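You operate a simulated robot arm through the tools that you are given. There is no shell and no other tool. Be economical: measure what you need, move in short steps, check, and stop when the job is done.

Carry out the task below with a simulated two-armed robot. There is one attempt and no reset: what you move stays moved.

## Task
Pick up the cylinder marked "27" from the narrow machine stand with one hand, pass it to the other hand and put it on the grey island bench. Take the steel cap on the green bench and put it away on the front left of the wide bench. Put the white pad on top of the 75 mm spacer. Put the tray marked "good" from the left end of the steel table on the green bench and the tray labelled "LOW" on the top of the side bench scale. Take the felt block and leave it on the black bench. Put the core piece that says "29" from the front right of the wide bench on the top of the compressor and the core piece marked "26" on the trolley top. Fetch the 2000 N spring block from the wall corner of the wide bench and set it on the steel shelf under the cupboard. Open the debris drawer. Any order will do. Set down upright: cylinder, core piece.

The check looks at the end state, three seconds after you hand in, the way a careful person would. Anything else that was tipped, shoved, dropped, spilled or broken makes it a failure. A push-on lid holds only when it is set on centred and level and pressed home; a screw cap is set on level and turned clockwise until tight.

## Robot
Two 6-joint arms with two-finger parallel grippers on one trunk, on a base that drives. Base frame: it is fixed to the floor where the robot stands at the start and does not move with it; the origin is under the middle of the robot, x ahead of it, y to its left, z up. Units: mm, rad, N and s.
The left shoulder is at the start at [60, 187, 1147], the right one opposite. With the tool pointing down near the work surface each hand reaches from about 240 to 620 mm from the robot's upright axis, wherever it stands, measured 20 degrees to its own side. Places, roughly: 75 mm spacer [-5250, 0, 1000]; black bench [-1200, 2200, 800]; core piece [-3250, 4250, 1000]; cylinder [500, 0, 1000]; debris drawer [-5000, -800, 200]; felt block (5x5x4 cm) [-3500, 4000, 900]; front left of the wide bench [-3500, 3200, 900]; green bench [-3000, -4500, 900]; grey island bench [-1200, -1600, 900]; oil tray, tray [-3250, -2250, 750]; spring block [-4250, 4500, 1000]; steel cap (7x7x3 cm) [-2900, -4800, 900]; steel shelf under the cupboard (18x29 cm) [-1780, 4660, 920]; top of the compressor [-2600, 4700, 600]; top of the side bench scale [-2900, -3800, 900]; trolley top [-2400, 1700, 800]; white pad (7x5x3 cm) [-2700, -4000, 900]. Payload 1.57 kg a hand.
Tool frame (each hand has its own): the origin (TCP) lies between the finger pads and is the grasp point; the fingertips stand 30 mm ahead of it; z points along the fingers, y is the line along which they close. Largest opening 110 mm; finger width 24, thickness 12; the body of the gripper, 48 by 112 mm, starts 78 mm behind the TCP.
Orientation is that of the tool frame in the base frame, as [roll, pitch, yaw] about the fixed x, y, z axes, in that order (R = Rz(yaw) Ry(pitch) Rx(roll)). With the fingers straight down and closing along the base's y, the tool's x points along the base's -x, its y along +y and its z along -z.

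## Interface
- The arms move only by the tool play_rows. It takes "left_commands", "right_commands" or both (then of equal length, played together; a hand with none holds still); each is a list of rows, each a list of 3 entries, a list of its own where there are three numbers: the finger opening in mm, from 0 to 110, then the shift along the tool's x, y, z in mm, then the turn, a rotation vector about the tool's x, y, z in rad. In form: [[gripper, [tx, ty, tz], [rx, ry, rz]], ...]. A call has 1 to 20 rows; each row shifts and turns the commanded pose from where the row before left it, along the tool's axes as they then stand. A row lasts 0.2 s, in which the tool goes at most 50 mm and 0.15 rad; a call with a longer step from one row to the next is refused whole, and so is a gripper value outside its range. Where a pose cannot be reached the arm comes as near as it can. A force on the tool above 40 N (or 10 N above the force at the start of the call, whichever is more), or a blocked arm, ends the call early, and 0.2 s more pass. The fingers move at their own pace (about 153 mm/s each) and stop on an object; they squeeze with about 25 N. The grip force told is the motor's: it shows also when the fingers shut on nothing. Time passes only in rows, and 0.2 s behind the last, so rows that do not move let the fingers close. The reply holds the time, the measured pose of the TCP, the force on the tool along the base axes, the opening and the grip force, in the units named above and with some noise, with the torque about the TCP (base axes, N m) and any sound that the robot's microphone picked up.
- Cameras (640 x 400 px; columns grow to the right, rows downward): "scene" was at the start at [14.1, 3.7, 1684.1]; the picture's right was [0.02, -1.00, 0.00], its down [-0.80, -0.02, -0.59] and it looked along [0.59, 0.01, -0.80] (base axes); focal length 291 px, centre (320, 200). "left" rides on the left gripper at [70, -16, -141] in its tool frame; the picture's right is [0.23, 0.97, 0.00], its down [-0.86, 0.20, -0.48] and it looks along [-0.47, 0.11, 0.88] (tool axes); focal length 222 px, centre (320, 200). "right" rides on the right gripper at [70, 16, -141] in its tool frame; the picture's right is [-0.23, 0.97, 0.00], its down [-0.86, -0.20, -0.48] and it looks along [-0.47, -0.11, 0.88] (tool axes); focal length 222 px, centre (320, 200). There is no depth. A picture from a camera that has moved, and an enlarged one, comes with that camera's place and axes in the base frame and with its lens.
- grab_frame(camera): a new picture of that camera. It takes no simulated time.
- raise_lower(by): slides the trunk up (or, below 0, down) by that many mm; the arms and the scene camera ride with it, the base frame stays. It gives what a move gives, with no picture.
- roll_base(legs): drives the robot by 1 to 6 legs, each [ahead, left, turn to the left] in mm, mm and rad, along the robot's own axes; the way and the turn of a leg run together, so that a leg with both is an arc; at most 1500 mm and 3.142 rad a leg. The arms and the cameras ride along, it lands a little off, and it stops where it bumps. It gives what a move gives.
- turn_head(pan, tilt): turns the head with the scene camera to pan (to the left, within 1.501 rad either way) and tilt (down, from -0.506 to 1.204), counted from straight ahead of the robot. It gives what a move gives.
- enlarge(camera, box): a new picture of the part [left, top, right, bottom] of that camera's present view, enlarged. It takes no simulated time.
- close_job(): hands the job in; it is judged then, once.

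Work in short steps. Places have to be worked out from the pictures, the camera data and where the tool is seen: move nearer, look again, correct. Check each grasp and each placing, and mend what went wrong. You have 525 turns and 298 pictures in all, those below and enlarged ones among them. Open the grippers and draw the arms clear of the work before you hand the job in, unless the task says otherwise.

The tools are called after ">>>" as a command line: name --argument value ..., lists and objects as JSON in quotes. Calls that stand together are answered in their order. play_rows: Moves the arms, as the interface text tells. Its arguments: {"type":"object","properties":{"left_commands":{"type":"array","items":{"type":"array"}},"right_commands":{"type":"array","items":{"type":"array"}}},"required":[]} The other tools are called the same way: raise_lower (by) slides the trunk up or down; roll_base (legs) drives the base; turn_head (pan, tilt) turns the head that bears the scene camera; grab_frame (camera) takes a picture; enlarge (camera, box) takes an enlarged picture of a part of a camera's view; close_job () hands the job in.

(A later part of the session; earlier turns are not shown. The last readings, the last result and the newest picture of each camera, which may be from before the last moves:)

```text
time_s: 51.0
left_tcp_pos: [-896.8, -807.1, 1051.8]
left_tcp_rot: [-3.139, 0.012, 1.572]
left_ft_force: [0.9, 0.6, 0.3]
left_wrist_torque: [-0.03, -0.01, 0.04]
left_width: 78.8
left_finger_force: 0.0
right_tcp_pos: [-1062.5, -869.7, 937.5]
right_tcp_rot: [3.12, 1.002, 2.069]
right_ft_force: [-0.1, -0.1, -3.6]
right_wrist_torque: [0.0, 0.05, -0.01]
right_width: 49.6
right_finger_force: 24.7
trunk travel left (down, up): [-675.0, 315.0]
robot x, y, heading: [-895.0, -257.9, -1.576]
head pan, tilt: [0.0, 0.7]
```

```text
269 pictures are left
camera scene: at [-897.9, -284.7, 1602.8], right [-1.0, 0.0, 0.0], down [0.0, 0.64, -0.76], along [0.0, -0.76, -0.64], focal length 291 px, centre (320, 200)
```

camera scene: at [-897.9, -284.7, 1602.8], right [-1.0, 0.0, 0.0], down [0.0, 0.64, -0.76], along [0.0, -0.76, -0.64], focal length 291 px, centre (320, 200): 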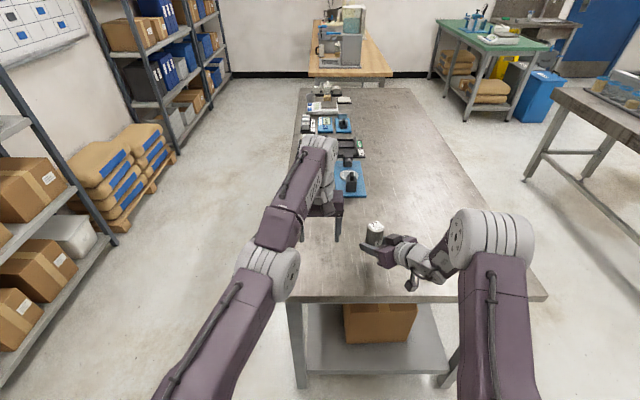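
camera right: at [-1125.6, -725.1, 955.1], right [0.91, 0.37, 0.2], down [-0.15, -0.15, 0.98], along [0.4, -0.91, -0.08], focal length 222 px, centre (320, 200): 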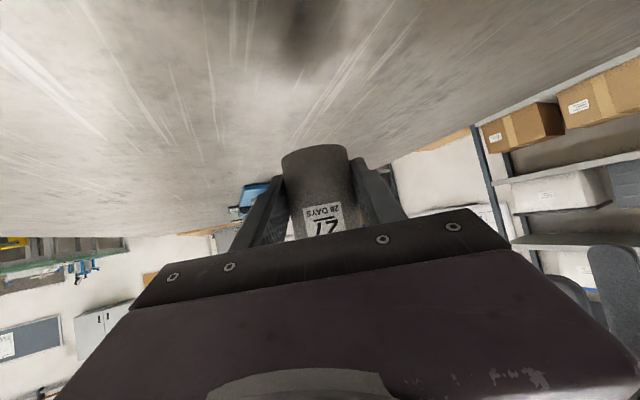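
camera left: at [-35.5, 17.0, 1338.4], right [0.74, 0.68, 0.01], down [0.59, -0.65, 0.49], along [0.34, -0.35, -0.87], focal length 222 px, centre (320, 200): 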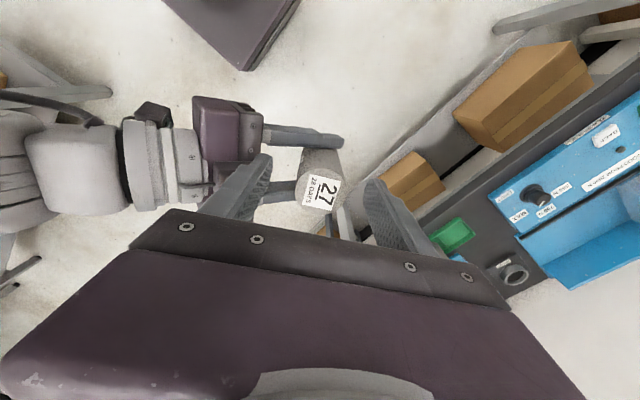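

The cylinder is over the bench. I lower the trunk in small steps and watch for the weight to come off.

>>> raise_lower --by -20

>>> raise_lower --by -10

>>> enlarge --camera "scene" --box '[320, 190, 440, 300]'

```text
time_s: 51.7
left_tcp_pos: [-897.0, -807.7, 1031.1]
left_tcp_rot: [3.141, 0.012, 1.572]
left_ft_force: [0.2, -0.2, -0.5]
left_wrist_torque: [0.01, -0.04, 0.0]
left_width: 79.0
left_finger_force: 0.0
right_tcp_pos: [-1061.5, -869.5, 917.4]
right_tcp_rot: [3.121, 1.001, 2.071]
right_ft_force: [0.1, -0.2, -4.1]
right_wrist_torque: [0.01, 0.04, 0.01]
right_width: 49.5
right_finger_force: 24.8
trunk travel left (down, up): [-655.0, 335.0]
robot x, y, heading: [-900.0, -260.6, -1.572]
head pan, tilt: [0.0, 0.7]
```

```text
time_s: 52.3
left_tcp_pos: [-896.8, -807.1, 1020.7]
left_tcp_rot: [-3.141, 0.014, 1.573]
left_ft_force: [-0.5, -0.3, -0.3]
left_wrist_torque: [0.03, -0.02, 0.01]
left_width: 78.9
left_finger_force: 0.0
right_tcp_pos: [-1062.9, -868.6, 907.6]
right_tcp_rot: [3.12, 1.001, 2.071]
right_ft_force: [-0.7, 0.4, -3.5]
right_wrist_torque: [0.04, 0.01, 0.02]
right_width: 49.4
right_finger_force: 25.3
trunk travel left (down, up): [-645.0, 345.0]
robot x, y, heading: [-897.4, -258.5, -1.572]
head pan, tilt: [0.0, 0.7]
```

```text
3.64 times, centred on (380, 245) of scene
camera zoom: at [-897.9, -284.4, 1572.7], right [-1.0, 0.0, 0.0], down [0.0, 0.64, -0.76], along [0.0, -0.76, -0.64], focal length 1058 px, centre (102, 36)
```

zoom: 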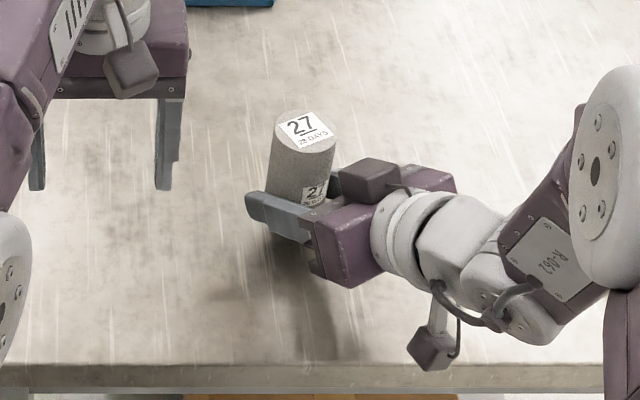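

Still hanging, about 30 mm up by my estimate. I continue in smaller steps.

>>> raise_lower --by -12

>>> raise_lower --by -6

>>> raise_lower --by -5

>>> enlarge --camera "right" --box '[200, 60, 440, 260]'

```text
time_s: 52.9
left_tcp_pos: [-896.5, -806.9, 1009.1]
left_tcp_rot: [-3.138, 0.013, 1.572]
left_ft_force: [-0.7, 0.4, 0.5]
left_wrist_torque: [0.0, -0.03, 0.02]
left_width: 79.0
left_finger_force: 0.1
right_tcp_pos: [-1062.2, -870.0, 896.5]
right_tcp_rot: [3.12, 1.003, 2.07]
right_ft_force: [-0.1, 0.0, -4.9]
right_wrist_torque: [0.03, 0.01, 0.01]
right_width: 49.5
right_finger_force: 24.7
trunk travel left (down, up): [-633.0, 357.0]
robot x, y, heading: [-899.1, -265.3, -1.578]
head pan, tilt: [0.0, 0.7]
```

```text
time_s: 53.4
left_tcp_pos: [-896.3, -807.5, 1003.9]
left_tcp_rot: [-3.139, 0.012, 1.573]
left_ft_force: [-0.1, 0.3, -0.2]
left_wrist_torque: [0.03, -0.03, 0.0]
left_width: 78.8
left_finger_force: 0.1
right_tcp_pos: [-1062.0, -868.9, 889.4]
right_tcp_rot: [3.122, 1.002, 2.07]
right_ft_force: [0.2, -0.6, -0.9]
right_wrist_torque: [-0.04, 0.03, 0.0]
right_width: 49.2
right_finger_force: 24.7
trunk travel left (down, up): [-627.0, 363.0]
robot x, y, heading: [-896.4, -262.5, -1.572]
head pan, tilt: [0.0, 0.7]
```

```text
time_s: 54.0
left_tcp_pos: [-896.7, -804.8, 1000.0]
left_tcp_rot: [-3.14, 0.016, 1.572]
left_ft_force: [-0.3, -0.1, -0.1]
left_wrist_torque: [0.0, -0.03, 0.0]
left_width: 78.7
left_finger_force: 0.0
right_tcp_pos: [-1062.9, -870.3, 890.4]
right_tcp_rot: [3.13, 1.011, 2.076]
right_ft_force: [-2.1, -2.7, 19.9]
right_wrist_torque: [-0.71, 0.18, 0.07]
right_width: 49.5
right_finger_force: 25.1
trunk travel left (down, up): [-622.0, 368.0]
robot x, y, heading: [-897.8, -260.2, -1.571]
head pan, tilt: [0.0, 0.7]
```

```text
2.00 times, centred on (320, 160) of right
camera zoom: at [-1125.5, -724.5, 905.5], right [0.91, 0.37, 0.2], down [-0.16, -0.14, 0.98], along [0.4, -0.92, -0.07], focal length 444 px, centre (320, 280)
```

zoom: 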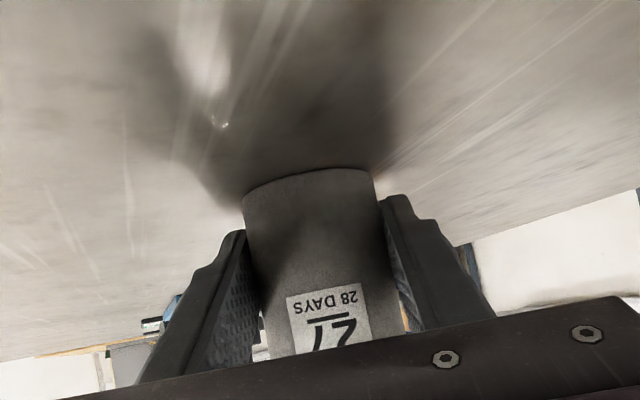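

It touches down with 20 N. I ease up 3 mm and release, then back out along the approach.

>>> raise_lower --by -0.01

>>> raise_lower --by 3.5

>>> play_rows --right_commands '[[55, [0, 0, 0], [0, 0, 0]], [65, [0, 0, 0], [0, 0, 0]], [85, [0, 0, 0], [0, 0, 0]], [85, [0, 0, -10], [0, 0, 0]], [85, [0, 0, -25], [0, 0, 0]], [85, [0, 0, -25], [0, 0, 0]], [85, [0, 0, -25], [0, 0, 0]]]'

>>> enlarge --camera "scene" --box '[320, 190, 440, 300]'

```text
time_s: 54.5
left_tcp_pos: [-896.7, -806.1, 998.2]
left_tcp_rot: [-3.141, 0.015, 1.572]
left_ft_force: [-0.2, 0.0, -0.3]
left_wrist_torque: [-0.03, -0.01, 0.0]
left_width: 79.1
left_finger_force: 0.1
right_tcp_pos: [-1061.8, -869.2, 887.7]
right_tcp_rot: [3.127, 1.006, 2.074]
right_ft_force: [-3.9, -8.5, 22.5]
right_wrist_torque: [-0.65, 0.57, 0.1]
right_width: 49.8
right_finger_force: 25.0
trunk travel left (down, up): [-622.0, 368.0]
robot x, y, heading: [-897.8, -261.3, -1.57]
head pan, tilt: [0.0, 0.7]
```

```text
time_s: 55.0
left_tcp_pos: [-896.1, -806.0, 1001.9]
left_tcp_rot: [-3.14, 0.014, 1.574]
left_ft_force: [-0.2, -0.6, 0.4]
left_wrist_torque: [-0.03, 0.0, 0.02]
left_width: 79.1
left_finger_force: 0.1
right_tcp_pos: [-1062.4, -867.3, 887.3]
right_tcp_rot: [3.123, 1.0, 2.068]
right_ft_force: [-2.3, -5.1, 9.4]
right_wrist_torque: [-0.53, 0.09, -0.08]
right_width: 49.5
right_finger_force: 24.9
trunk travel left (down, up): [-626.0, 365.0]
robot x, y, heading: [-898.8, -263.8, -1.569]
head pan, tilt: [0.0, 0.7]
```

```text
time_s: 56.6
left_tcp_pos: [-897.8, -805.9, 1002.5]
left_tcp_rot: [-3.141, 0.013, 1.572]
left_ft_force: [-0.5, 1.0, -0.6]
left_wrist_torque: [-0.05, 0.01, -0.02]
left_width: 79.0
left_finger_force: 0.0
right_tcp_pos: [-1097.9, -805.9, 934.3]
right_tcp_rot: [3.123, 1.003, 2.072]
right_ft_force: [-0.2, 0.2, 0.3]
right_wrist_torque: [-0.01, 0.01, 0.01]
right_width: 84.9
right_finger_force: 0.0
trunk travel left (down, up): [-626.0, 365.0]
robot x, y, heading: [-901.0, -258.0, -1.57]
head pan, tilt: [0.0, 0.7]
```

```text
3.64 times, centred on (380, 245) of scene
camera zoom: at [-898.1, -282.8, 1553.3], right [-1.0, 0.0, 0.0], down [0.0, 0.64, -0.77], along [0.0, -0.77, -0.64], focal length 1058 px, centre (102, 36)
```

zoom: 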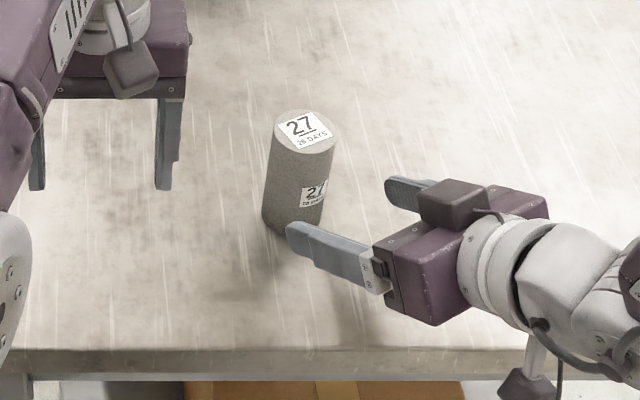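

The cylinder stands upright on the bench. I back off, fold both hands to neutral and look toward the steel table.

>>> roll_base --legs '[[-350, 0, 0]]'

>>> play_rows --right_commands '[[85, [0, 0, 0], [0, 0.1433, 0]], [85, [0, 0, 0], [0, 0.1433, 0]], [85, [0, 0, 0], [0, 0.1433, 0]], [85, [0, 0, 0], [0, 0.1433, 0]], [85, [0, 0, 0], [0, 0.1433, 0]], [85, [0, 0, 0], [0, 0.1433, 0]], [85, [0, 0, 0], [0, 0.1433, 0]], [85, [0, 0, 0], [0, 0, 0.125]], [85, [0, 0, 0], [0, 0, 0.125]], [85, [0, 0, 0], [0, 0, 0.125]], [85, [0, 0, 0], [0, 0, 0.125]], [85, [45, 0, -40], [0, 0, 0]], [85, [45, 0, -40], [0, 0, 0]], [85, [40, 0, -20], [0, 0, 0]]]' --left_commands '[[85, [30, 20, -10], [0, 0, 0]], [85, [30, 40, 0], [0, 0, 0]], [85, [30, 40, 0], [0, 0, 0]], [85, [30, 40, 0], [0, 0, 0]], [85, [30, 40, 0], [0, 0, 0]], [85, [0, 0, 0], [0, 0, 0]], [85, [0, 0, 0], [0, 0, 0]], [85, [0, 0, 0], [0, 0, 0]], [85, [0, 0, 0], [0, 0, 0]], [85, [0, 0, 0], [0, 0, 0]], [85, [0, 0, 0], [0, 0, 0]], [85, [0, 0, 0], [0, 0, 0]], [85, [0, 0, 0], [0, 0, 0]], [85, [0, 0, 0], [0, 0, 0]]]'

>>> turn_head --pan -1.0 --tilt 0.4

>>> grab_frame --camera "scene"

```text
time_s: 58.9
left_tcp_pos: [-896.1, -456.5, 1001.4]
left_tcp_rot: [-3.141, 0.012, 1.572]
left_ft_force: [-0.1, 0.0, -0.5]
left_wrist_torque: [0.0, 0.01, 0.02]
left_width: 79.1
left_finger_force: 0.1
right_tcp_pos: [-1096.3, -456.2, 934.0]
right_tcp_rot: [3.123, 1.002, 2.072]
right_ft_force: [0.4, 1.1, -0.1]
right_wrist_torque: [0.01, 0.0, -0.02]
right_width: 85.0
right_finger_force: 0.0
trunk travel left (down, up): [-626.0, 365.0]
robot x, y, heading: [-899.9, 90.5, -1.571]
head pan, tilt: [0.0, 0.7]
```

```text
refused: row 12 steps farther than a row can; nothing moved
```

```text
time_s: 60.1
left_tcp_pos: [-896.8, -456.5, 1001.5]
left_tcp_rot: [-3.141, 0.011, 1.573]
left_ft_force: [-0.2, 0.3, -0.3]
left_wrist_torque: [0.02, 0.0, 0.0]
left_width: 79.1
left_finger_force: 0.1
right_tcp_pos: [-1096.5, -456.3, 934.5]
right_tcp_rot: [3.121, 1.003, 2.07]
right_ft_force: [0.2, 0.2, 0.5]
right_wrist_torque: [-0.01, 0.0, 0.03]
right_width: 85.0
right_finger_force: 0.1
trunk travel left (down, up): [-626.0, 365.0]
robot x, y, heading: [-896.4, 86.5, -1.564]
head pan, tilt: [-1.0, 0.4]
```

```text
265 pictures are left
camera scene: at [-975.8, 101.6, 1580.1], right [-0.54, 0.84, 0.0], down [0.33, 0.21, -0.92], along [-0.77, -0.5, -0.39], focal length 291 px, centre (320, 200)
```

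scene: 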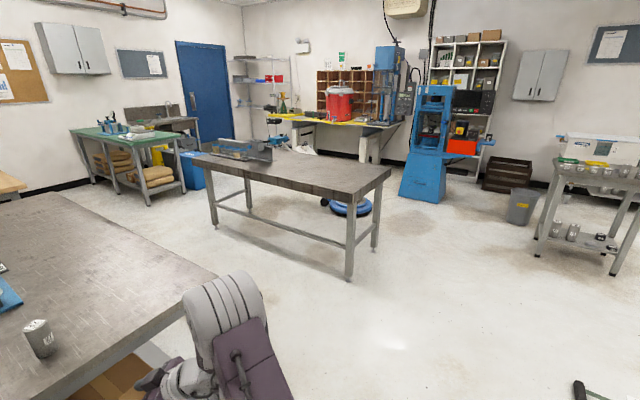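

The far end of the steel table, where the trays should be, is in view. I redo the arm folding in shorter steps.

>>> play_rows --right_commands '[[85, [0, 0, 0], [0, 0.1433, 0]], [85, [0, 0, 0], [0, 0.1433, 0]], [85, [0, 0, 0], [0, 0.1433, 0]], [85, [0, 0, 0], [0, 0.1433, 0]], [85, [0, 0, 0], [0, 0.1433, 0]], [85, [0, 0, 0], [0, 0.1433, 0]], [85, [0, 0, 0], [0, 0.1433, 0]], [85, [0, 0, 0], [0, 0, 0.125]], [85, [0, 0, 0], [0, 0, 0.125]], [85, [0, 0, 0], [0, 0, 0.125]], [85, [0, 0, 0], [0, 0, 0.125]], [85, [35, 0, -30], [0, 0, 0]], [85, [35, 0, -30], [0, 0, 0]], [85, [35, 0, -30], [0, 0, 0]]]' --left_commands '[[85, [30, 20, -10], [0, 0, 0]], [85, [30, 38, 0], [0, 0, 0]], [85, [30, 38, 0], [0, 0, 0]], [85, [30, 38, 0], [0, 0, 0]], [85, [30, 38, 0], [0, 0, 0]], [85, [0, 0, 0], [0, 0, 0]], [85, [0, 0, 0], [0, 0, 0]], [85, [0, 0, 0], [0, 0, 0]], [85, [0, 0, 0], [0, 0, 0]], [85, [0, 0, 0], [0, 0, 0]], [85, [0, 0, 0], [0, 0, 0]], [85, [0, 0, 0], [0, 0, 0]], [85, [0, 0, 0], [0, 0, 0]], [85, [0, 0, 0], [0, 0, 0]]]'

>>> enlarge --camera "scene" --box '[180, 110, 420, 260]'

```text
time_s: 63.1
left_tcp_pos: [-874.1, -457.6, 1019.7]
left_tcp_rot: [-3.14, 0.012, 1.572]
left_ft_force: [-0.8, 0.8, 0.1]
left_wrist_torque: [-0.04, 0.05, -0.01]
left_width: 85.0
left_finger_force: 0.1
left hand out of reach, approached as far as the arm can: row 1, 2, 3, 4, 5
right_tcp_pos: [-1101.5, -349.7, 1026.1]
right_tcp_rot: [3.132, -0.007, 1.59]
right_ft_force: [0.8, -0.3, 0.6]
right_wrist_torque: [0.01, -0.01, 0.05]
right_width: 84.7
right_finger_force: 0.0
trunk travel left (down, up): [-626.0, 365.0]
robot x, y, heading: [-895.6, 90.2, -1.57]
head pan, tilt: [-1.0, 0.4]
```

```text
2.67 times, centred on (300, 185) of scene
camera zoom: at [-975.6, 103.7, 1580.1], right [-0.54, 0.84, 0.0], down [0.33, 0.21, -0.92], along [-0.78, -0.5, -0.39], focal length 776 px, centre (373, 240)
```

zoom: 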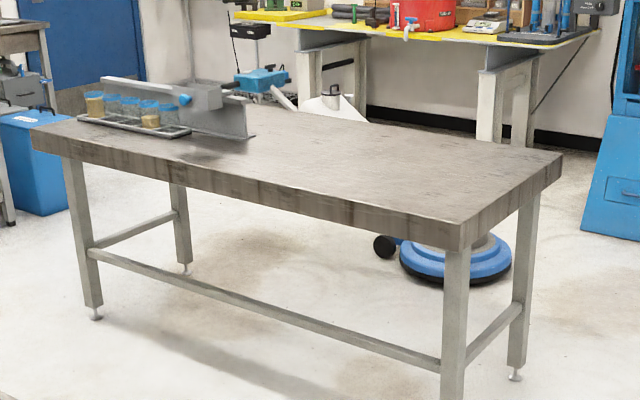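

The left arm is stuck because it sits too high relative to its shoulder. I lower it first and then bring it in.

>>> play_rows --left_commands '[[85, [10, 0, 40], [0, 0, 0]], [85, [20, 0, 40], [0, 0, 0]], [85, [35, 20, 0], [0, 0, 0]], [85, [35, 35, 0], [0, 0, 0]], [85, [35, 35, 0], [0, 0, 0]], [85, [0, 40, 0], [0, 0, 0]], [85, [0, 40, 0], [0, 0, 0]]]'

```text
time_s: 64.7
left_tcp_pos: [-786.8, -480.2, 1015.1]
left_tcp_rot: [-3.138, 0.011, 1.572]
left_ft_force: [0.3, 0.7, 0.0]
left_wrist_torque: [0.03, -0.02, -0.01]
left_width: 85.0
left_finger_force: 0.0
left hand out of reach, approached as far as the arm can: row 1, 2, 3, 4, 5, 6, 7
right_tcp_pos: [-1099.5, -350.3, 1025.5]
right_tcp_rot: [3.134, -0.005, 1.586]
right_ft_force: [-0.6, 0.2, -0.3]
right_wrist_torque: [-0.02, 0.03, -0.04]
right_width: 84.9
right_finger_force: 0.1
trunk travel left (down, up): [-626.0, 365.0]
robot x, y, heading: [-901.4, 90.1, -1.571]
head pan, tilt: [-1.0, 0.4]
```

I look at the left arm to see what limits it.

>>> turn_head --pan 0 --tilt 0.9

>>> grab_frame --camera "scene"

```text
time_s: 66.0
left_tcp_pos: [-786.8, -480.3, 1014.4]
left_tcp_rot: [-3.139, 0.011, 1.573]
left_ft_force: [1.5, -0.1, 0.3]
left_wrist_torque: [-0.01, 0.0, 0.01]
left_width: 85.0
left_finger_force: 0.1
right_tcp_pos: [-1101.0, -351.2, 1024.0]
right_tcp_rot: [3.132, -0.005, 1.587]
right_ft_force: [0.5, -0.5, -0.1]
right_wrist_torque: [-0.01, 0.01, 0.02]
right_width: 85.0
right_finger_force: 0.0
trunk travel left (down, up): [-626.0, 365.0]
robot x, y, heading: [-896.4, 88.1, -1.571]
head pan, tilt: [0.0, 0.901]
```

```text
263 pictures are left
camera scene: at [-898.0, 76.3, 1537.2], right [-1.0, 0.0, 0.0], down [0.0, 0.78, -0.62], along [0.0, -0.62, -0.78], focal length 291 px, centre (320, 200)
```

scene: 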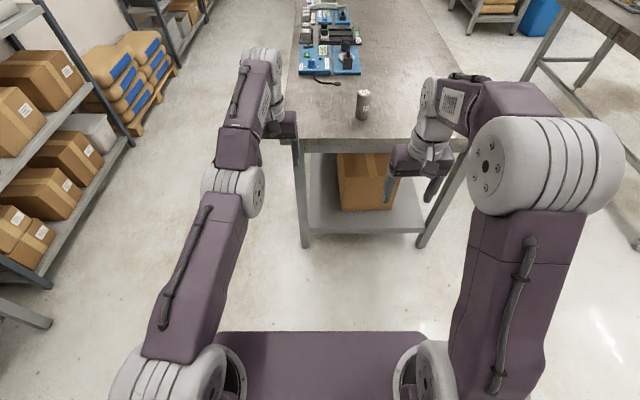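

The left elbow looks straightened through its singular pose. I try tilting the tool backward, which should favour the elbow bending up.

>>> play_rows --left_commands '[[85, [0, 0, 0], [0, 0.13, 0]], [85, [0, 0, 0], [0, 0.13, 0]], [85, [0, 0, 0], [0, 0.13, 0]], [85, [0, 0, 0], [0, 0.13, 0]], [85, [40, 0, 10], [0, 0, 0]], [85, [40, 0, 10], [0, 0, 0]], [85, [40, 0, 10], [0, 0, 0]]]'

>>> grab_frame --camera "scene"

```text
time_s: 67.6
left_tcp_pos: [-774.7, -264.9, 1022.0]
left_tcp_rot: [-3.139, -0.441, 1.571]
left_ft_force: [0.1, 0.6, -0.2]
left_wrist_torque: [0.0, -0.01, 0.04]
left_width: 84.9
left_finger_force: 0.1
left hand out of reach, approached as far as the arm can: row 1, 2, 3, 4
right_tcp_pos: [-1101.6, -350.5, 1025.8]
right_tcp_rot: [3.133, -0.005, 1.588]
right_ft_force: [0.6, -0.5, -0.5]
right_wrist_torque: [-0.01, -0.01, 0.04]
right_width: 84.9
right_finger_force: 0.0
trunk travel left (down, up): [-626.0, 365.0]
robot x, y, heading: [-897.2, 89.0, -1.565]
head pan, tilt: [0.0, 0.901]
```

```text
262 pictures are left
camera scene: at [-897.8, 78.0, 1537.1], right [-1.0, 0.0, 0.0], down [0.0, 0.78, -0.62], along [0.0, -0.62, -0.78], focal length 291 px, centre (320, 200)
```

scene: 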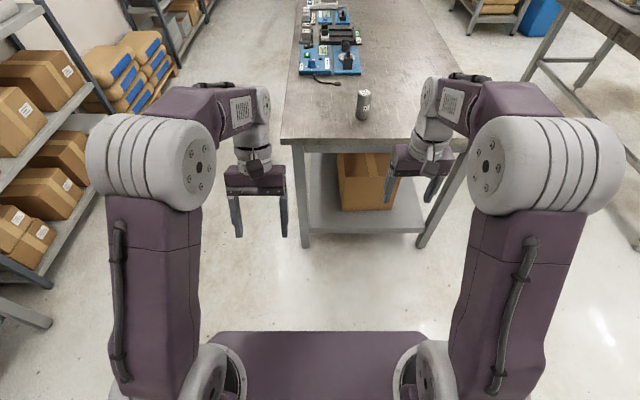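

The left arm is back in its normal elbow-up shape. I level the tool.

>>> play_rows --left_commands '[[85, [-20, 0, 0], [0, -0.147, 0]], [85, [-20, 0, 0], [0, -0.147, 0]], [85, [-20, 0, 0], [0, -0.147, 0]]]'

>>> turn_head --pan -0.9 --tilt 0.3

>>> enlarge --camera "scene" --box '[0, 60, 320, 260]'

```text
time_s: 68.4
left_tcp_pos: [-773.1, -322.7, 1002.4]
left_tcp_rot: [-3.14, 0.0, 1.573]
left_ft_force: [0.9, -0.8, 0.0]
left_wrist_torque: [0.01, 0.02, -0.02]
left_width: 85.0
left_finger_force: 0.1
right_tcp_pos: [-1101.1, -350.6, 1024.7]
right_tcp_rot: [3.133, -0.004, 1.587]
right_ft_force: [-0.3, -0.1, 0.5]
right_wrist_torque: [0.01, 0.02, 0.03]
right_width: 85.2
right_finger_force: 0.0
trunk travel left (down, up): [-626.0, 365.0]
robot x, y, heading: [-900.2, 89.7, -1.568]
head pan, tilt: [0.0, 0.901]
```

```text
time_s: 69.6
left_tcp_pos: [-774.1, -322.1, 1002.8]
left_tcp_rot: [-3.141, -0.002, 1.572]
left_ft_force: [0.1, -0.5, -0.5]
left_wrist_torque: [0.01, 0.01, -0.02]
left_width: 85.1
left_finger_force: 0.1
right_tcp_pos: [-1101.5, -352.1, 1024.3]
right_tcp_rot: [3.134, -0.006, 1.587]
right_ft_force: [0.4, -0.2, -0.7]
right_wrist_torque: [-0.02, -0.01, 0.01]
right_width: 85.1
right_finger_force: 0.0
trunk travel left (down, up): [-626.0, 365.0]
robot x, y, heading: [-899.3, 92.7, -1.569]
head pan, tilt: [-0.901, 0.3]
```

```text
2.00 times, centred on (160, 160) of scene
camera zoom: at [-970.9, 93.7, 1589.4], right [-0.62, 0.78, 0.0], down [0.23, 0.18, -0.96], along [-0.75, -0.59, -0.3], focal length 582 px, centre (640, 280)
```

zoom: 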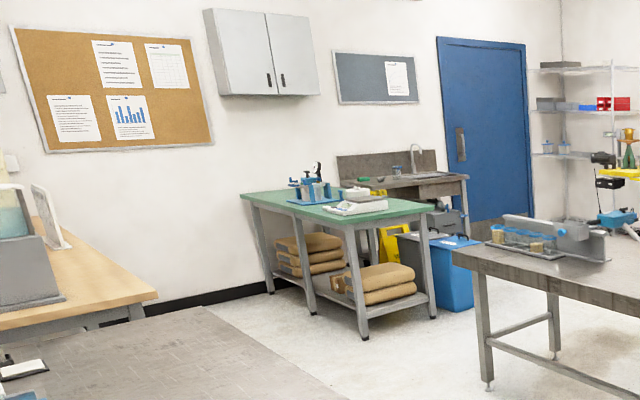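

The steel table's left end, with a rack of jars, is near y -2300, and the green bench with a scale is beyond it. I drive down the corridor between the island and the steel table and look from closer.

>>> roll_base --legs '[[0, -1180, 0], [1400, 0, 0], [1350, 0, 0]]'

>>> grab_frame --camera "scene"

```text
time_s: 88.3
left_tcp_pos: [-2009.8, -3049.0, 1002.3]
left_tcp_rot: [-3.139, -0.001, 1.537]
left_ft_force: [0.9, -1.3, -0.5]
left_wrist_torque: [-0.02, -0.01, 0.02]
left_width: 85.0
left_finger_force: 0.0
right_tcp_pos: [-2337.1, -3065.9, 1024.3]
right_tcp_rot: [3.133, -0.005, 1.554]
right_ft_force: [0.1, -0.4, -0.4]
right_wrist_torque: [-0.04, 0.02, 0.02]
right_width: 84.9
right_finger_force: 0.1
trunk travel left (down, up): [-626.0, 365.0]
robot x, y, heading: [-2115.0, -2631.8, -1.608]
head pan, tilt: [-0.901, 0.3]
```

```text
260 pictures are left
camera scene: at [-2192.8, -2625.4, 1589.4], right [-0.59, 0.8, 0.0], down [0.24, 0.18, -0.96], along [-0.77, -0.57, -0.3], focal length 291 px, centre (320, 200)
```

scene: 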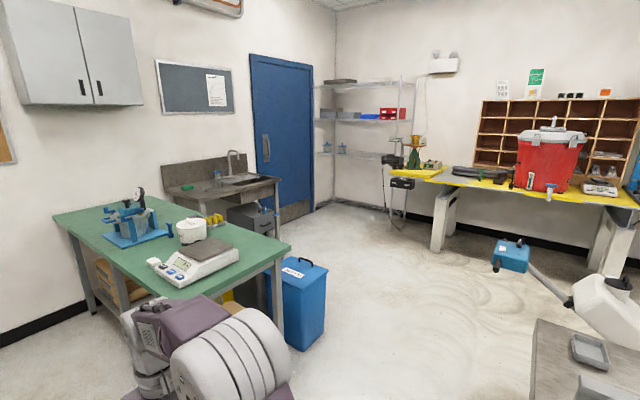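

Small trays appear on the steel table's end. I look further right.

>>> turn_head --pan -1.5 --tilt 0.6

>>> grab_frame --camera "scene"

>>> enlarge --camera "scene" --box '[200, 90, 440, 240]'

```text
time_s: 89.3
left_tcp_pos: [-2010.3, -3049.5, 1003.0]
left_tcp_rot: [-3.14, -0.002, 1.539]
left_ft_force: [-0.3, -0.7, 0.4]
left_wrist_torque: [0.01, 0.01, 0.0]
left_width: 85.4
left_finger_force: 0.0
right_tcp_pos: [-2338.3, -3066.7, 1024.6]
right_tcp_rot: [3.133, -0.005, 1.553]
right_ft_force: [0.4, -0.1, -0.5]
right_wrist_torque: [0.02, 0.0, -0.02]
right_width: 85.3
right_finger_force: 0.0
trunk travel left (down, up): [-626.0, 365.0]
robot x, y, heading: [-2120.8, -2631.2, -1.61]
head pan, tilt: [-1.499, 0.6]
```

```text
259 pictures are left
camera scene: at [-2206.0, -2573.3, 1562.0], right [-0.04, 1.0, 0.0], down [0.56, 0.02, -0.83], along [-0.82, -0.03, -0.56], focal length 291 px, centre (320, 200)
```

scene: 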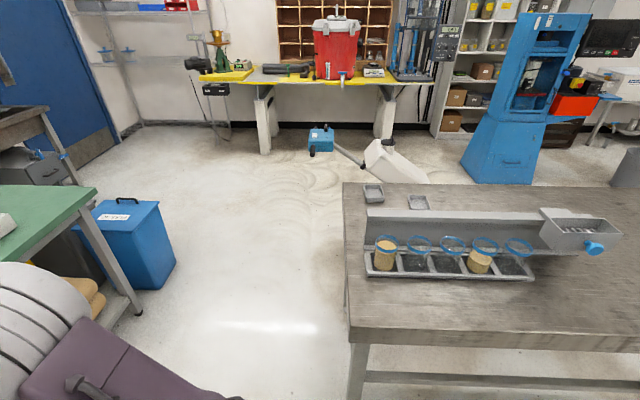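

```text
2.67 times, centred on (320, 165) of scene
camera zoom: at [-2206.0, -2573.3, 1562.0], right [-0.04, 1.0, 0.0], down [0.56, 0.02, -0.83], along [-0.82, -0.03, -0.56], focal length 776 px, centre (320, 293)
```

zoom: 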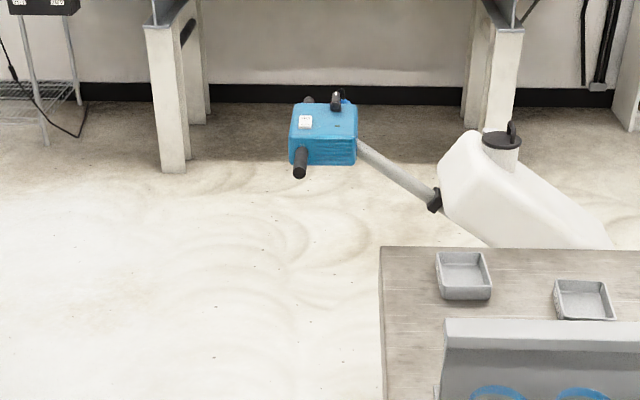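

Two small trays are on the table at roughly (-3306,-2367) and (-3245,-2183). I drive to the south end of the steel table, facing north.

>>> roll_base --legs '[[300, 0, 0], [0, 0, 3.142], [0, 0, 0.04], [0, 700, 0]]'

>>> turn_head --pan 0.6 --tilt 0.75

>>> grab_frame --camera "scene"

```text
refused: 3.142 is not a number from -3.14159 to 3.14159
```

```text
time_s: 91.3
left_tcp_pos: [-2011.4, -3048.8, 1001.2]
left_tcp_rot: [-3.139, -0.001, 1.539]
left_ft_force: [-0.8, 0.9, 0.5]
left_wrist_torque: [0.0, -0.03, 0.01]
left_width: 85.2
left_finger_force: 0.0
right_tcp_pos: [-2337.4, -3065.7, 1024.1]
right_tcp_rot: [3.132, -0.007, 1.553]
right_ft_force: [-0.2, 0.5, 0.6]
right_wrist_torque: [0.0, 0.01, -0.02]
right_width: 85.0
right_finger_force: 0.1
trunk travel left (down, up): [-626.0, 365.0]
robot x, y, heading: [-2117.2, -2631.9, -1.611]
head pan, tilt: [0.6, 0.75]
```

```text
257 pictures are left
camera scene: at [-2073.2, -2639.9, 1549.1], right [-0.84, -0.54, 0.0], down [-0.37, 0.58, -0.73], along [0.39, -0.62, -0.68], focal length 291 px, centre (320, 200)
```

scene: 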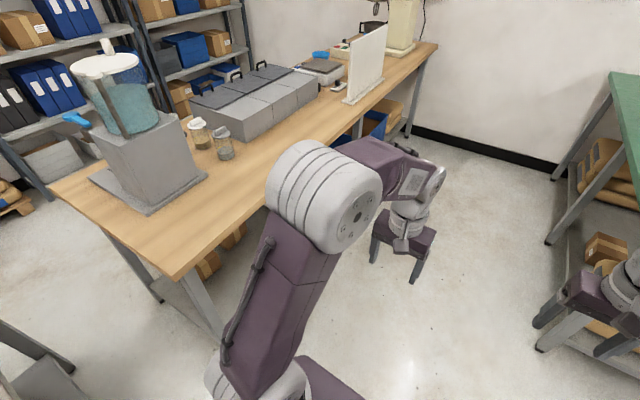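

The turn value was refused as slightly too large. There is room, so I go a bit further south, turn right through west to face north, then shift left.

>>> roll_base --legs '[[230, 0, 0], [0, 0, -3.1], [0, 700, 0]]'

>>> grab_frame --camera "scene"

```text
time_s: 103.6
left_tcp_pos: [-2991.1, -2513.6, 1003.1]
left_tcp_rot: [-3.14, -0.002, -1.493]
left_ft_force: [0.0, 0.2, -0.3]
left_wrist_torque: [0.03, -0.04, 0.01]
left_width: 85.0
left_finger_force: 0.1
right_tcp_pos: [-2666.3, -2461.8, 1024.4]
right_tcp_rot: [3.134, -0.005, -1.478]
right_ft_force: [0.4, 0.4, 0.5]
right_wrist_torque: [-0.05, -0.01, 0.03]
right_width: 84.9
right_finger_force: 0.1
trunk travel left (down, up): [-626.0, 365.0]
robot x, y, heading: [-2834.4, -2916.8, 1.651]
head pan, tilt: [0.6, 0.75]
```

```text
256 pictures are left
camera scene: at [-2882.2, -2910.1, 1549.0], right [0.78, 0.63, 0.0], down [0.43, -0.53, -0.73], along [-0.46, 0.57, -0.68], focal length 291 px, centre (320, 200)
```

scene: 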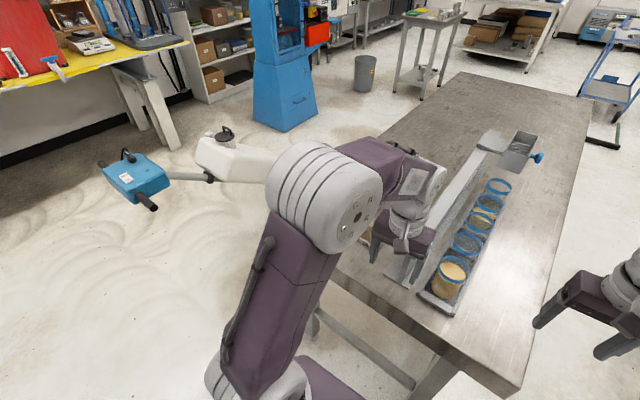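

The left arm hides the trays. I shift another 400 mm left, straighten the heading and look again.

>>> roll_base --legs '[[0, 0, -0.08], [0, 400, 0]]'

>>> turn_head --pan 0 --tilt 0.75

>>> grab_frame --camera "scene"

```text
time_s: 106.6
left_tcp_pos: [-3353.1, -2500.6, 1003.2]
left_tcp_rot: [-3.142, -0.003, -1.576]
left_ft_force: [-0.8, 0.2, 0.7]
left_wrist_torque: [0.02, 0.0, 0.0]
left_width: 84.9
left_finger_force: 0.1
right_tcp_pos: [-3025.9, -2474.8, 1025.0]
right_tcp_rot: [3.131, -0.006, -1.563]
right_ft_force: [-0.3, -0.5, 0.5]
right_wrist_torque: [-0.01, 0.01, 0.02]
right_width: 85.0
right_finger_force: 0.0
trunk travel left (down, up): [-626.0, 365.0]
robot x, y, heading: [-3231.9, -2915.7, 1.56]
head pan, tilt: [0.6, 0.75]
```

```text
time_s: 107.6
left_tcp_pos: [-3353.7, -2500.1, 1003.0]
left_tcp_rot: [-3.139, -0.002, -1.578]
left_ft_force: [-0.5, 0.3, -0.1]
left_wrist_torque: [0.02, 0.03, 0.02]
left_width: 84.9
left_finger_force: 0.2
right_tcp_pos: [-3025.2, -2473.1, 1026.0]
right_tcp_rot: [3.133, -0.005, -1.562]
right_ft_force: [-0.2, 0.7, -0.7]
right_wrist_torque: [-0.02, 0.03, -0.03]
right_width: 84.9
right_finger_force: 0.1
trunk travel left (down, up): [-626.0, 365.0]
robot x, y, heading: [-3231.2, -2916.4, 1.562]
head pan, tilt: [0.0, 0.75]
```

```text
255 pictures are left
camera scene: at [-3231.9, -2889.5, 1549.0], right [1.0, -0.01, 0.0], down [0.0, -0.68, -0.73], along [0.01, 0.73, -0.68], focal length 291 px, centre (320, 200)
```

scene: 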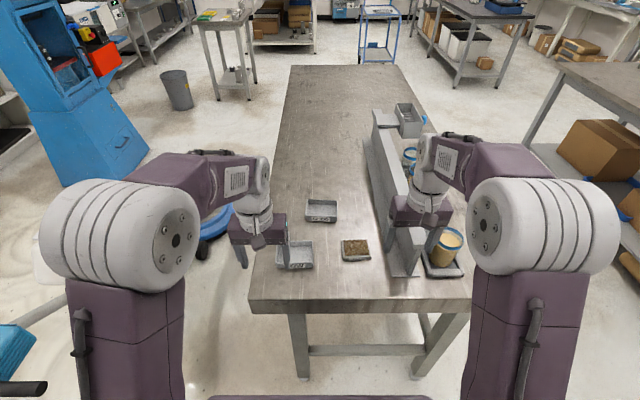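

>>> enlarge --camera "scene" --box '[240, 190, 400, 290]'

```text
4.00 times, centred on (320, 240) of scene
camera zoom: at [-3231.9, -2889.5, 1549.0], right [1.0, -0.01, 0.0], down [0.0, -0.68, -0.73], along [0.01, 0.73, -0.68], focal length 1164 px, centre (320, 40)
```

zoom: 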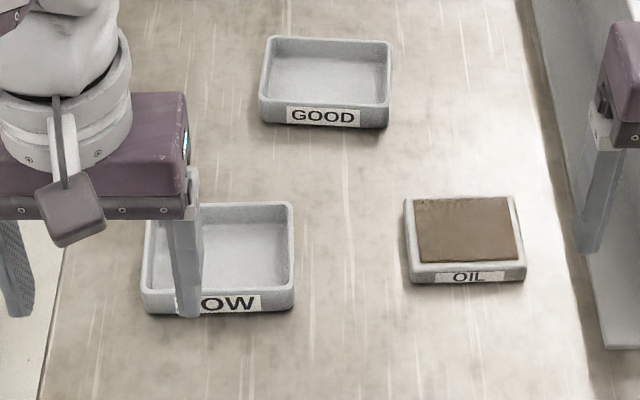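

The near-left tray is LOW, the farther one is GOOD, and the third is OIL, which I leave alone. The trays are about 110 wide by 78 deep, so I grip across the depth. I bring the left hand over LOW and turn it 90°.

>>> play_rows --left_commands '[[110, [-40, -19, 0], [0, 0, 0]], [110, [-40, -19, 0], [0, 0, 0]], [110, [-41, -19, 0], [0, 0, 0]], [110, [0, 0, 0], [0, 0, 0.1428]], [110, [0, 0, 0], [0, 0, 0.1428]], [110, [0, 0, 0], [0, 0, 0.1428]], [110, [0, 0, 0], [0, 0, 0.1428]], [110, [0, 0, 0], [0, 0, 0.1428]], [110, [0, 0, 0], [0, 0, 0.1428]], [110, [0, 0, 0], [0, 0, 0.1428]], [110, [0, 0, 0], [0, 0, 0.1428]], [110, [0, 0, 0], [0, 0, 0.1428]], [110, [0, 0, 0], [0, 0, 0.1428]], [110, [0, 0, 0], [0, 0, 0.1428]]]'

>>> grab_frame --camera "left"

```text
time_s: 110.6
left_tcp_pos: [-3296.9, -2379.5, 1000.8]
left_tcp_rot: [-3.139, 0.002, 3.132]
left_ft_force: [-0.1, -0.6, -1.0]
left_wrist_torque: [0.0, -0.02, 0.01]
left_width: 109.8
left_finger_force: 0.0
right_tcp_pos: [-3026.2, -2474.8, 1024.7]
right_tcp_rot: [3.132, -0.005, -1.563]
right_ft_force: [0.3, -1.0, -0.3]
right_wrist_torque: [-0.01, 0.03, 0.05]
right_width: 85.1
right_finger_force: 0.0
trunk travel left (down, up): [-626.0, 365.0]
robot x, y, heading: [-3235.2, -2914.1, 1.563]
head pan, tilt: [0.0, 0.75]
```

```text
253 pictures are left
camera left: at [-3364.4, -2394.5, 1143.3], right [-0.22, 0.98, 0.0], down [0.86, 0.19, 0.48], along [0.47, 0.1, -0.88], focal length 222 px, centre (320, 200)
```

left: 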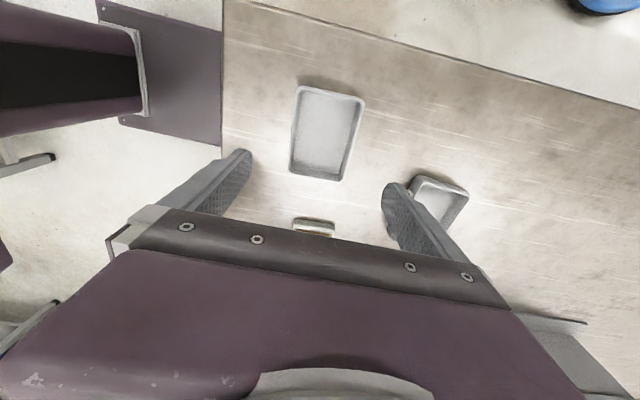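

LOW is centred near (-3306, -2376). I centre over it and go down to z 900 for a closer look.

>>> play_rows --left_commands '[[110, [9, 3, 30], [0, 0, 0]], [110, [0, 0, 40], [0, 0, 0]], [110, [0, 0, 31], [0, 0, 0]]]'

>>> grab_frame --camera "left"

```text
time_s: 111.4
left_tcp_pos: [-3303.1, -2377.5, 899.8]
left_tcp_rot: [-3.14, 0.001, 3.134]
left_ft_force: [0.0, 0.2, -0.2]
left_wrist_torque: [-0.01, -0.01, 0.0]
left_width: 109.8
left_finger_force: 0.2
right_tcp_pos: [-3026.4, -2474.2, 1025.4]
right_tcp_rot: [3.133, -0.006, -1.563]
right_ft_force: [-0.1, 1.0, -0.4]
right_wrist_torque: [0.0, 0.01, 0.0]
right_width: 85.0
right_finger_force: 0.0
trunk travel left (down, up): [-626.0, 365.0]
robot x, y, heading: [-3233.5, -2915.8, 1.561]
head pan, tilt: [0.0, 0.75]
```

```text
252 pictures are left
camera left: at [-3371.7, -2392.4, 1041.8], right [-0.22, 0.98, 0.0], down [0.86, 0.19, 0.48], along [0.47, 0.1, -0.88], focal length 222 px, centre (320, 200)
```

left: 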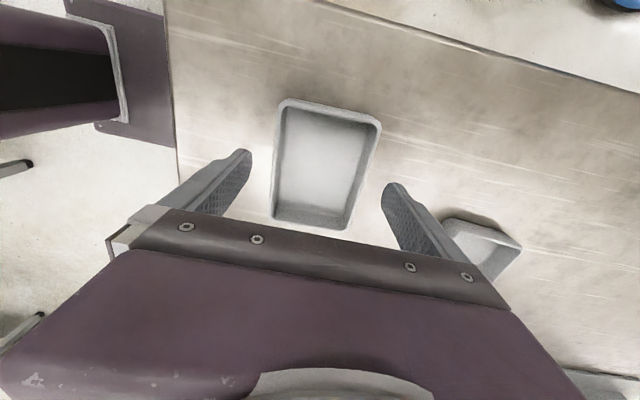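

Aligned. I go down carefully toward the table surface, watching the force.

>>> play_rows --left_commands '[[110, [3, 0, 10], [0, 0, 0]], [110, [0, 0, 7], [0, 0, 0]], [110, [0, 0, 4], [0, 0, 0]], [110, [0, 0, 0], [0, 0, 0]]]'

>>> enlarge --camera "scene" --box '[220, 180, 380, 290]'

```text
time_s: 112.4
left_tcp_pos: [-3308.0, -2378.5, 880.3]
left_tcp_rot: [-3.141, 0.003, 3.134]
left_ft_force: [0.5, -0.7, -0.5]
left_wrist_torque: [0.02, -0.04, 0.01]
left_width: 110.0
left_finger_force: 0.0
right_tcp_pos: [-3026.3, -2473.8, 1025.1]
right_tcp_rot: [3.133, -0.005, -1.562]
right_ft_force: [-0.4, -0.8, 0.2]
right_wrist_torque: [0.0, -0.01, -0.02]
right_width: 85.0
right_finger_force: 0.1
trunk travel left (down, up): [-626.0, 365.0]
robot x, y, heading: [-3232.3, -2912.3, 1.567]
head pan, tilt: [0.0, 0.75]
```

```text
3.64 times, centred on (300, 235) of scene
camera zoom: at [-3231.9, -2889.4, 1549.0], right [1.0, -0.01, 0.0], down [-0.01, -0.68, -0.73], along [0.01, 0.73, -0.68], focal length 1058 px, centre (393, 73)
```

zoom: 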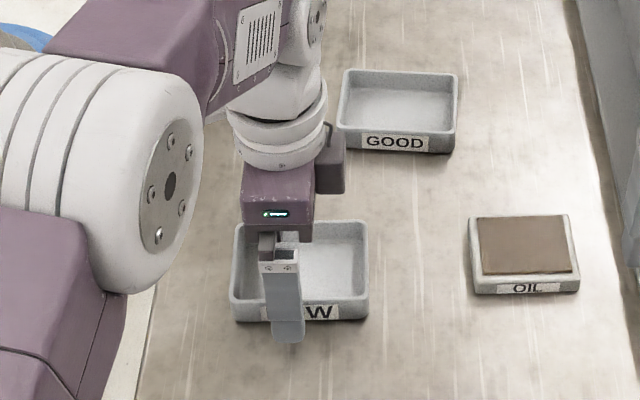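

The finger sits about 9 mm left of the tray's middle. I shift right, go down 5 mm and close.

>>> play_rows --left_commands '[[110, [-9, 0, 0], [0, 0, 0]], [110, [0, 0, 3], [0, 0, 0]], [110, [0, 0, 2], [0, 0, 0]], [90, [0, 0, 0], [0, 0, 0]], [60, [0, 0, 0], [0, 0, 0]], [0, [0, 0, 0], [0, 0, 0]], [0, [0, 0, 0], [0, 0, 0]], [0, [0, 0, 0], [0, 0, 0]]]'

```text
time_s: 114.2
left_tcp_pos: [-3298.3, -2377.4, 873.6]
left_tcp_rot: [-3.139, 0.002, 3.135]
left_ft_force: [0.1, -0.1, -0.4]
left_wrist_torque: [0.01, 0.02, 0.01]
left_width: 79.5
left_finger_force: 25.2
right_tcp_pos: [-3026.9, -2473.7, 1024.1]
right_tcp_rot: [3.133, -0.006, -1.561]
right_ft_force: [-1.1, -1.3, -0.1]
right_wrist_torque: [0.0, 0.02, 0.03]
right_width: 85.0
right_finger_force: 0.1
trunk travel left (down, up): [-626.0, 365.0]
robot x, y, heading: [-3233.6, -2914.3, 1.564]
head pan, tilt: [0.0, 0.75]
```

The tray is gripped at 79.5 mm. I lift it slowly and check.

>>> play_rows --left_commands '[[0, [0, 0, -3], [0, 0, 0]], [0, [0, 0, -5], [0, 0, 0]], [0, [0, 0, -10], [0, 0, 0]], [0, [0, 0, -15], [0, 0, 0]], [0, [0, 0, -20], [0, 0, 0]], [0, [0, 0, -20], [0, 0, 0]], [0, [0, 0, -20], [0, 0, 0]], [0, [0, 0, -20], [0, 0, 0]]]'

>>> grab_frame --camera "scene"

```text
time_s: 116.0
left_tcp_pos: [-3297.8, -2379.4, 987.1]
left_tcp_rot: [-3.14, 0.0, 3.135]
left_ft_force: [0.5, -0.5, -0.1]
left_wrist_torque: [-0.02, 0.03, 0.02]
left_width: 79.3
left_finger_force: 24.8
right_tcp_pos: [-3025.9, -2474.7, 1024.6]
right_tcp_rot: [3.132, -0.006, -1.561]
right_ft_force: [0.7, -0.2, -0.2]
right_wrist_torque: [-0.01, -0.03, 0.0]
right_width: 85.1
right_finger_force: 0.0
trunk travel left (down, up): [-626.0, 365.0]
robot x, y, heading: [-3234.4, -2917.1, 1.566]
head pan, tilt: [0.0, 0.75]
```

```text
250 pictures are left
camera scene: at [-3231.8, -2889.7, 1549.0], right [1.0, -0.01, 0.0], down [-0.01, -0.68, -0.73], along [0.01, 0.73, -0.68], focal length 291 px, centre (320, 200)
```

scene: 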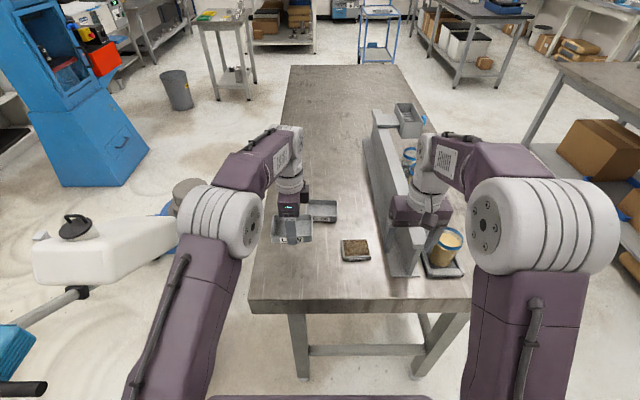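

LOW is held level. I tuck it back, then shift the base left 100 and forward in small legs so the right hand can reach GOOD.

>>> play_rows --left_commands '[[0, [15, -28, -5], [0, 0, 0]], [0, [15, -28, -5], [0, 0, 0]], [0, [15, -28, 0], [0, 0, 0]], [0, [15, -28, 0], [0, 0, 0]]]'

>>> roll_base --legs '[[0, 100, 0], [80, 0, 0]]'

>>> roll_base --legs '[[70, 0, 0]]'

>>> grab_frame --camera "scene"

```text
time_s: 117.0
left_tcp_pos: [-3360.9, -2491.0, 997.4]
left_tcp_rot: [-3.141, 0.002, 3.135]
left_ft_force: [-0.8, -0.6, -1.2]
left_wrist_torque: [0.04, -0.03, 0.0]
left_width: 79.5
left_finger_force: 24.5
right_tcp_pos: [-3026.4, -2477.0, 1025.4]
right_tcp_rot: [3.133, -0.005, -1.562]
right_ft_force: [0.1, -0.4, 0.1]
right_wrist_torque: [-0.01, -0.02, 0.01]
right_width: 85.2
right_finger_force: 0.1
trunk travel left (down, up): [-626.0, 365.0]
robot x, y, heading: [-3234.2, -2915.1, 1.563]
head pan, tilt: [0.0, 0.75]
```

```text
time_s: 118.8
left_tcp_pos: [-3462.2, -2405.5, 997.5]
left_tcp_rot: [3.141, 0.002, 3.137]
left_ft_force: [0.1, 0.5, -0.3]
left_wrist_torque: [-0.02, -0.03, 0.01]
left_width: 79.2
left_finger_force: 24.6
right_tcp_pos: [-3127.8, -2390.5, 1025.1]
right_tcp_rot: [3.132, -0.007, -1.561]
right_ft_force: [0.0, 0.4, 0.6]
right_wrist_torque: [-0.01, 0.01, 0.01]
right_width: 84.9
right_finger_force: 0.2
trunk travel left (down, up): [-626.0, 365.0]
robot x, y, heading: [-3333.8, -2831.0, 1.561]
head pan, tilt: [0.0, 0.75]
```

```text
time_s: 119.8
left_tcp_pos: [-3460.5, -2337.6, 998.0]
left_tcp_rot: [-3.139, 0.001, 3.137]
left_ft_force: [0.0, 0.0, -0.9]
left_wrist_torque: [0.01, 0.0, -0.01]
left_width: 79.3
left_finger_force: 25.2
right_tcp_pos: [-3128.0, -2321.6, 1025.2]
right_tcp_rot: [3.134, -0.005, -1.562]
right_ft_force: [0.5, -0.9, -0.1]
right_wrist_torque: [-0.01, -0.04, 0.0]
right_width: 85.0
right_finger_force: 0.0
trunk travel left (down, up): [-626.0, 365.0]
robot x, y, heading: [-3335.2, -2760.5, 1.566]
head pan, tilt: [0.0, 0.75]
```

```text
249 pictures are left
camera scene: at [-3332.1, -2736.9, 1549.1], right [1.0, -0.01, 0.0], down [0.0, -0.68, -0.73], along [0.0, 0.73, -0.68], focal length 291 px, centre (320, 200)
```

scene: 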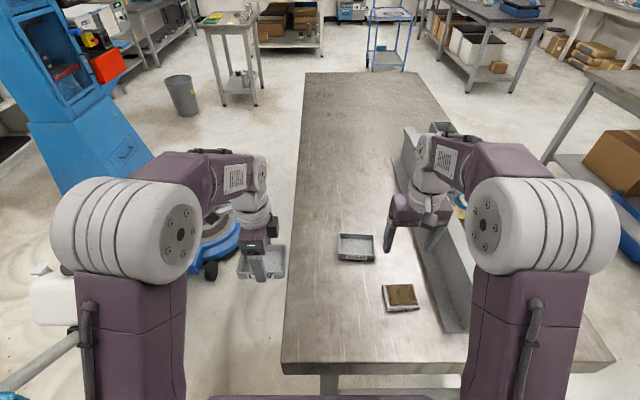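

No bump. GOOD is at about (-3223, -2195). I bring the right hand over it and turn it 90°.

>>> play_rows --right_commands '[[110, [-32, 23.5, 0], [0, 0, 0]], [110, [-32, 23.5, 0], [0, 0, 0]], [110, [-32, 23.5, 0], [0, 0, 0]], [110, [-32, 23.5, 10], [0, 0, 0]], [110, [0, 0, 10], [0, 0, -0.1428]], [110, [0, 0, 10], [0, 0, -0.1428]], [110, [0, 0, 0], [0, 0, -0.1428]], [110, [0, 0, 0], [0, 0, -0.1428]], [110, [0, 0, 0], [0, 0, -0.1428]], [110, [0, 0, 0], [0, 0, -0.1428]], [110, [0, 0, 0], [0, 0, -0.1428]], [110, [0, 0, 0], [0, 0, -0.1428]], [110, [0, 0, 0], [0, 0, -0.1428]], [110, [0, 0, 0], [0, 0, -0.1428]], [110, [0, 0, 0], [0, 0, -0.1428]]]'

>>> grab_frame --camera "right"

```text
time_s: 123.0
left_tcp_pos: [-3460.7, -2337.0, 996.6]
left_tcp_rot: [-3.14, 0.003, 3.139]
left_ft_force: [-0.5, 0.0, -2.1]
left_wrist_torque: [-0.01, -0.01, -0.01]
left_width: 79.2
left_finger_force: 25.1
right_tcp_pos: [-3223.2, -2195.0, 995.0]
right_tcp_rot: [3.137, 0.008, 0.014]
right_ft_force: [0.2, -0.5, -0.5]
right_wrist_torque: [0.01, 0.05, -0.01]
right_width: 109.8
right_finger_force: 0.0
trunk travel left (down, up): [-626.0, 365.0]
robot x, y, heading: [-3330.7, -2762.5, 1.563]
head pan, tilt: [0.0, 0.75]
```

```text
248 pictures are left
camera right: at [-3152.2, -2209.1, 1135.7], right [-0.21, -0.98, 0.01], down [-0.85, 0.19, 0.48], along [-0.47, 0.1, -0.87], focal length 222 px, centre (320, 200)
```

right: 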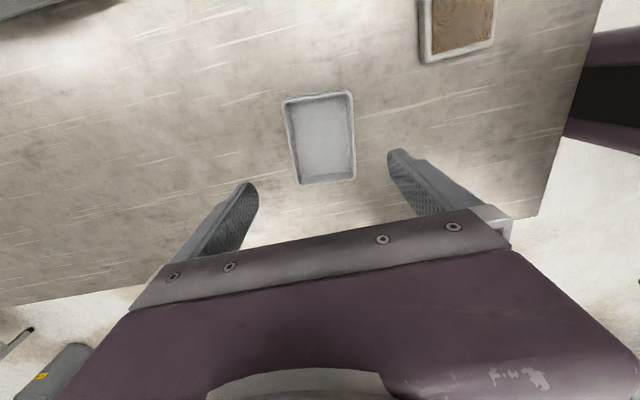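

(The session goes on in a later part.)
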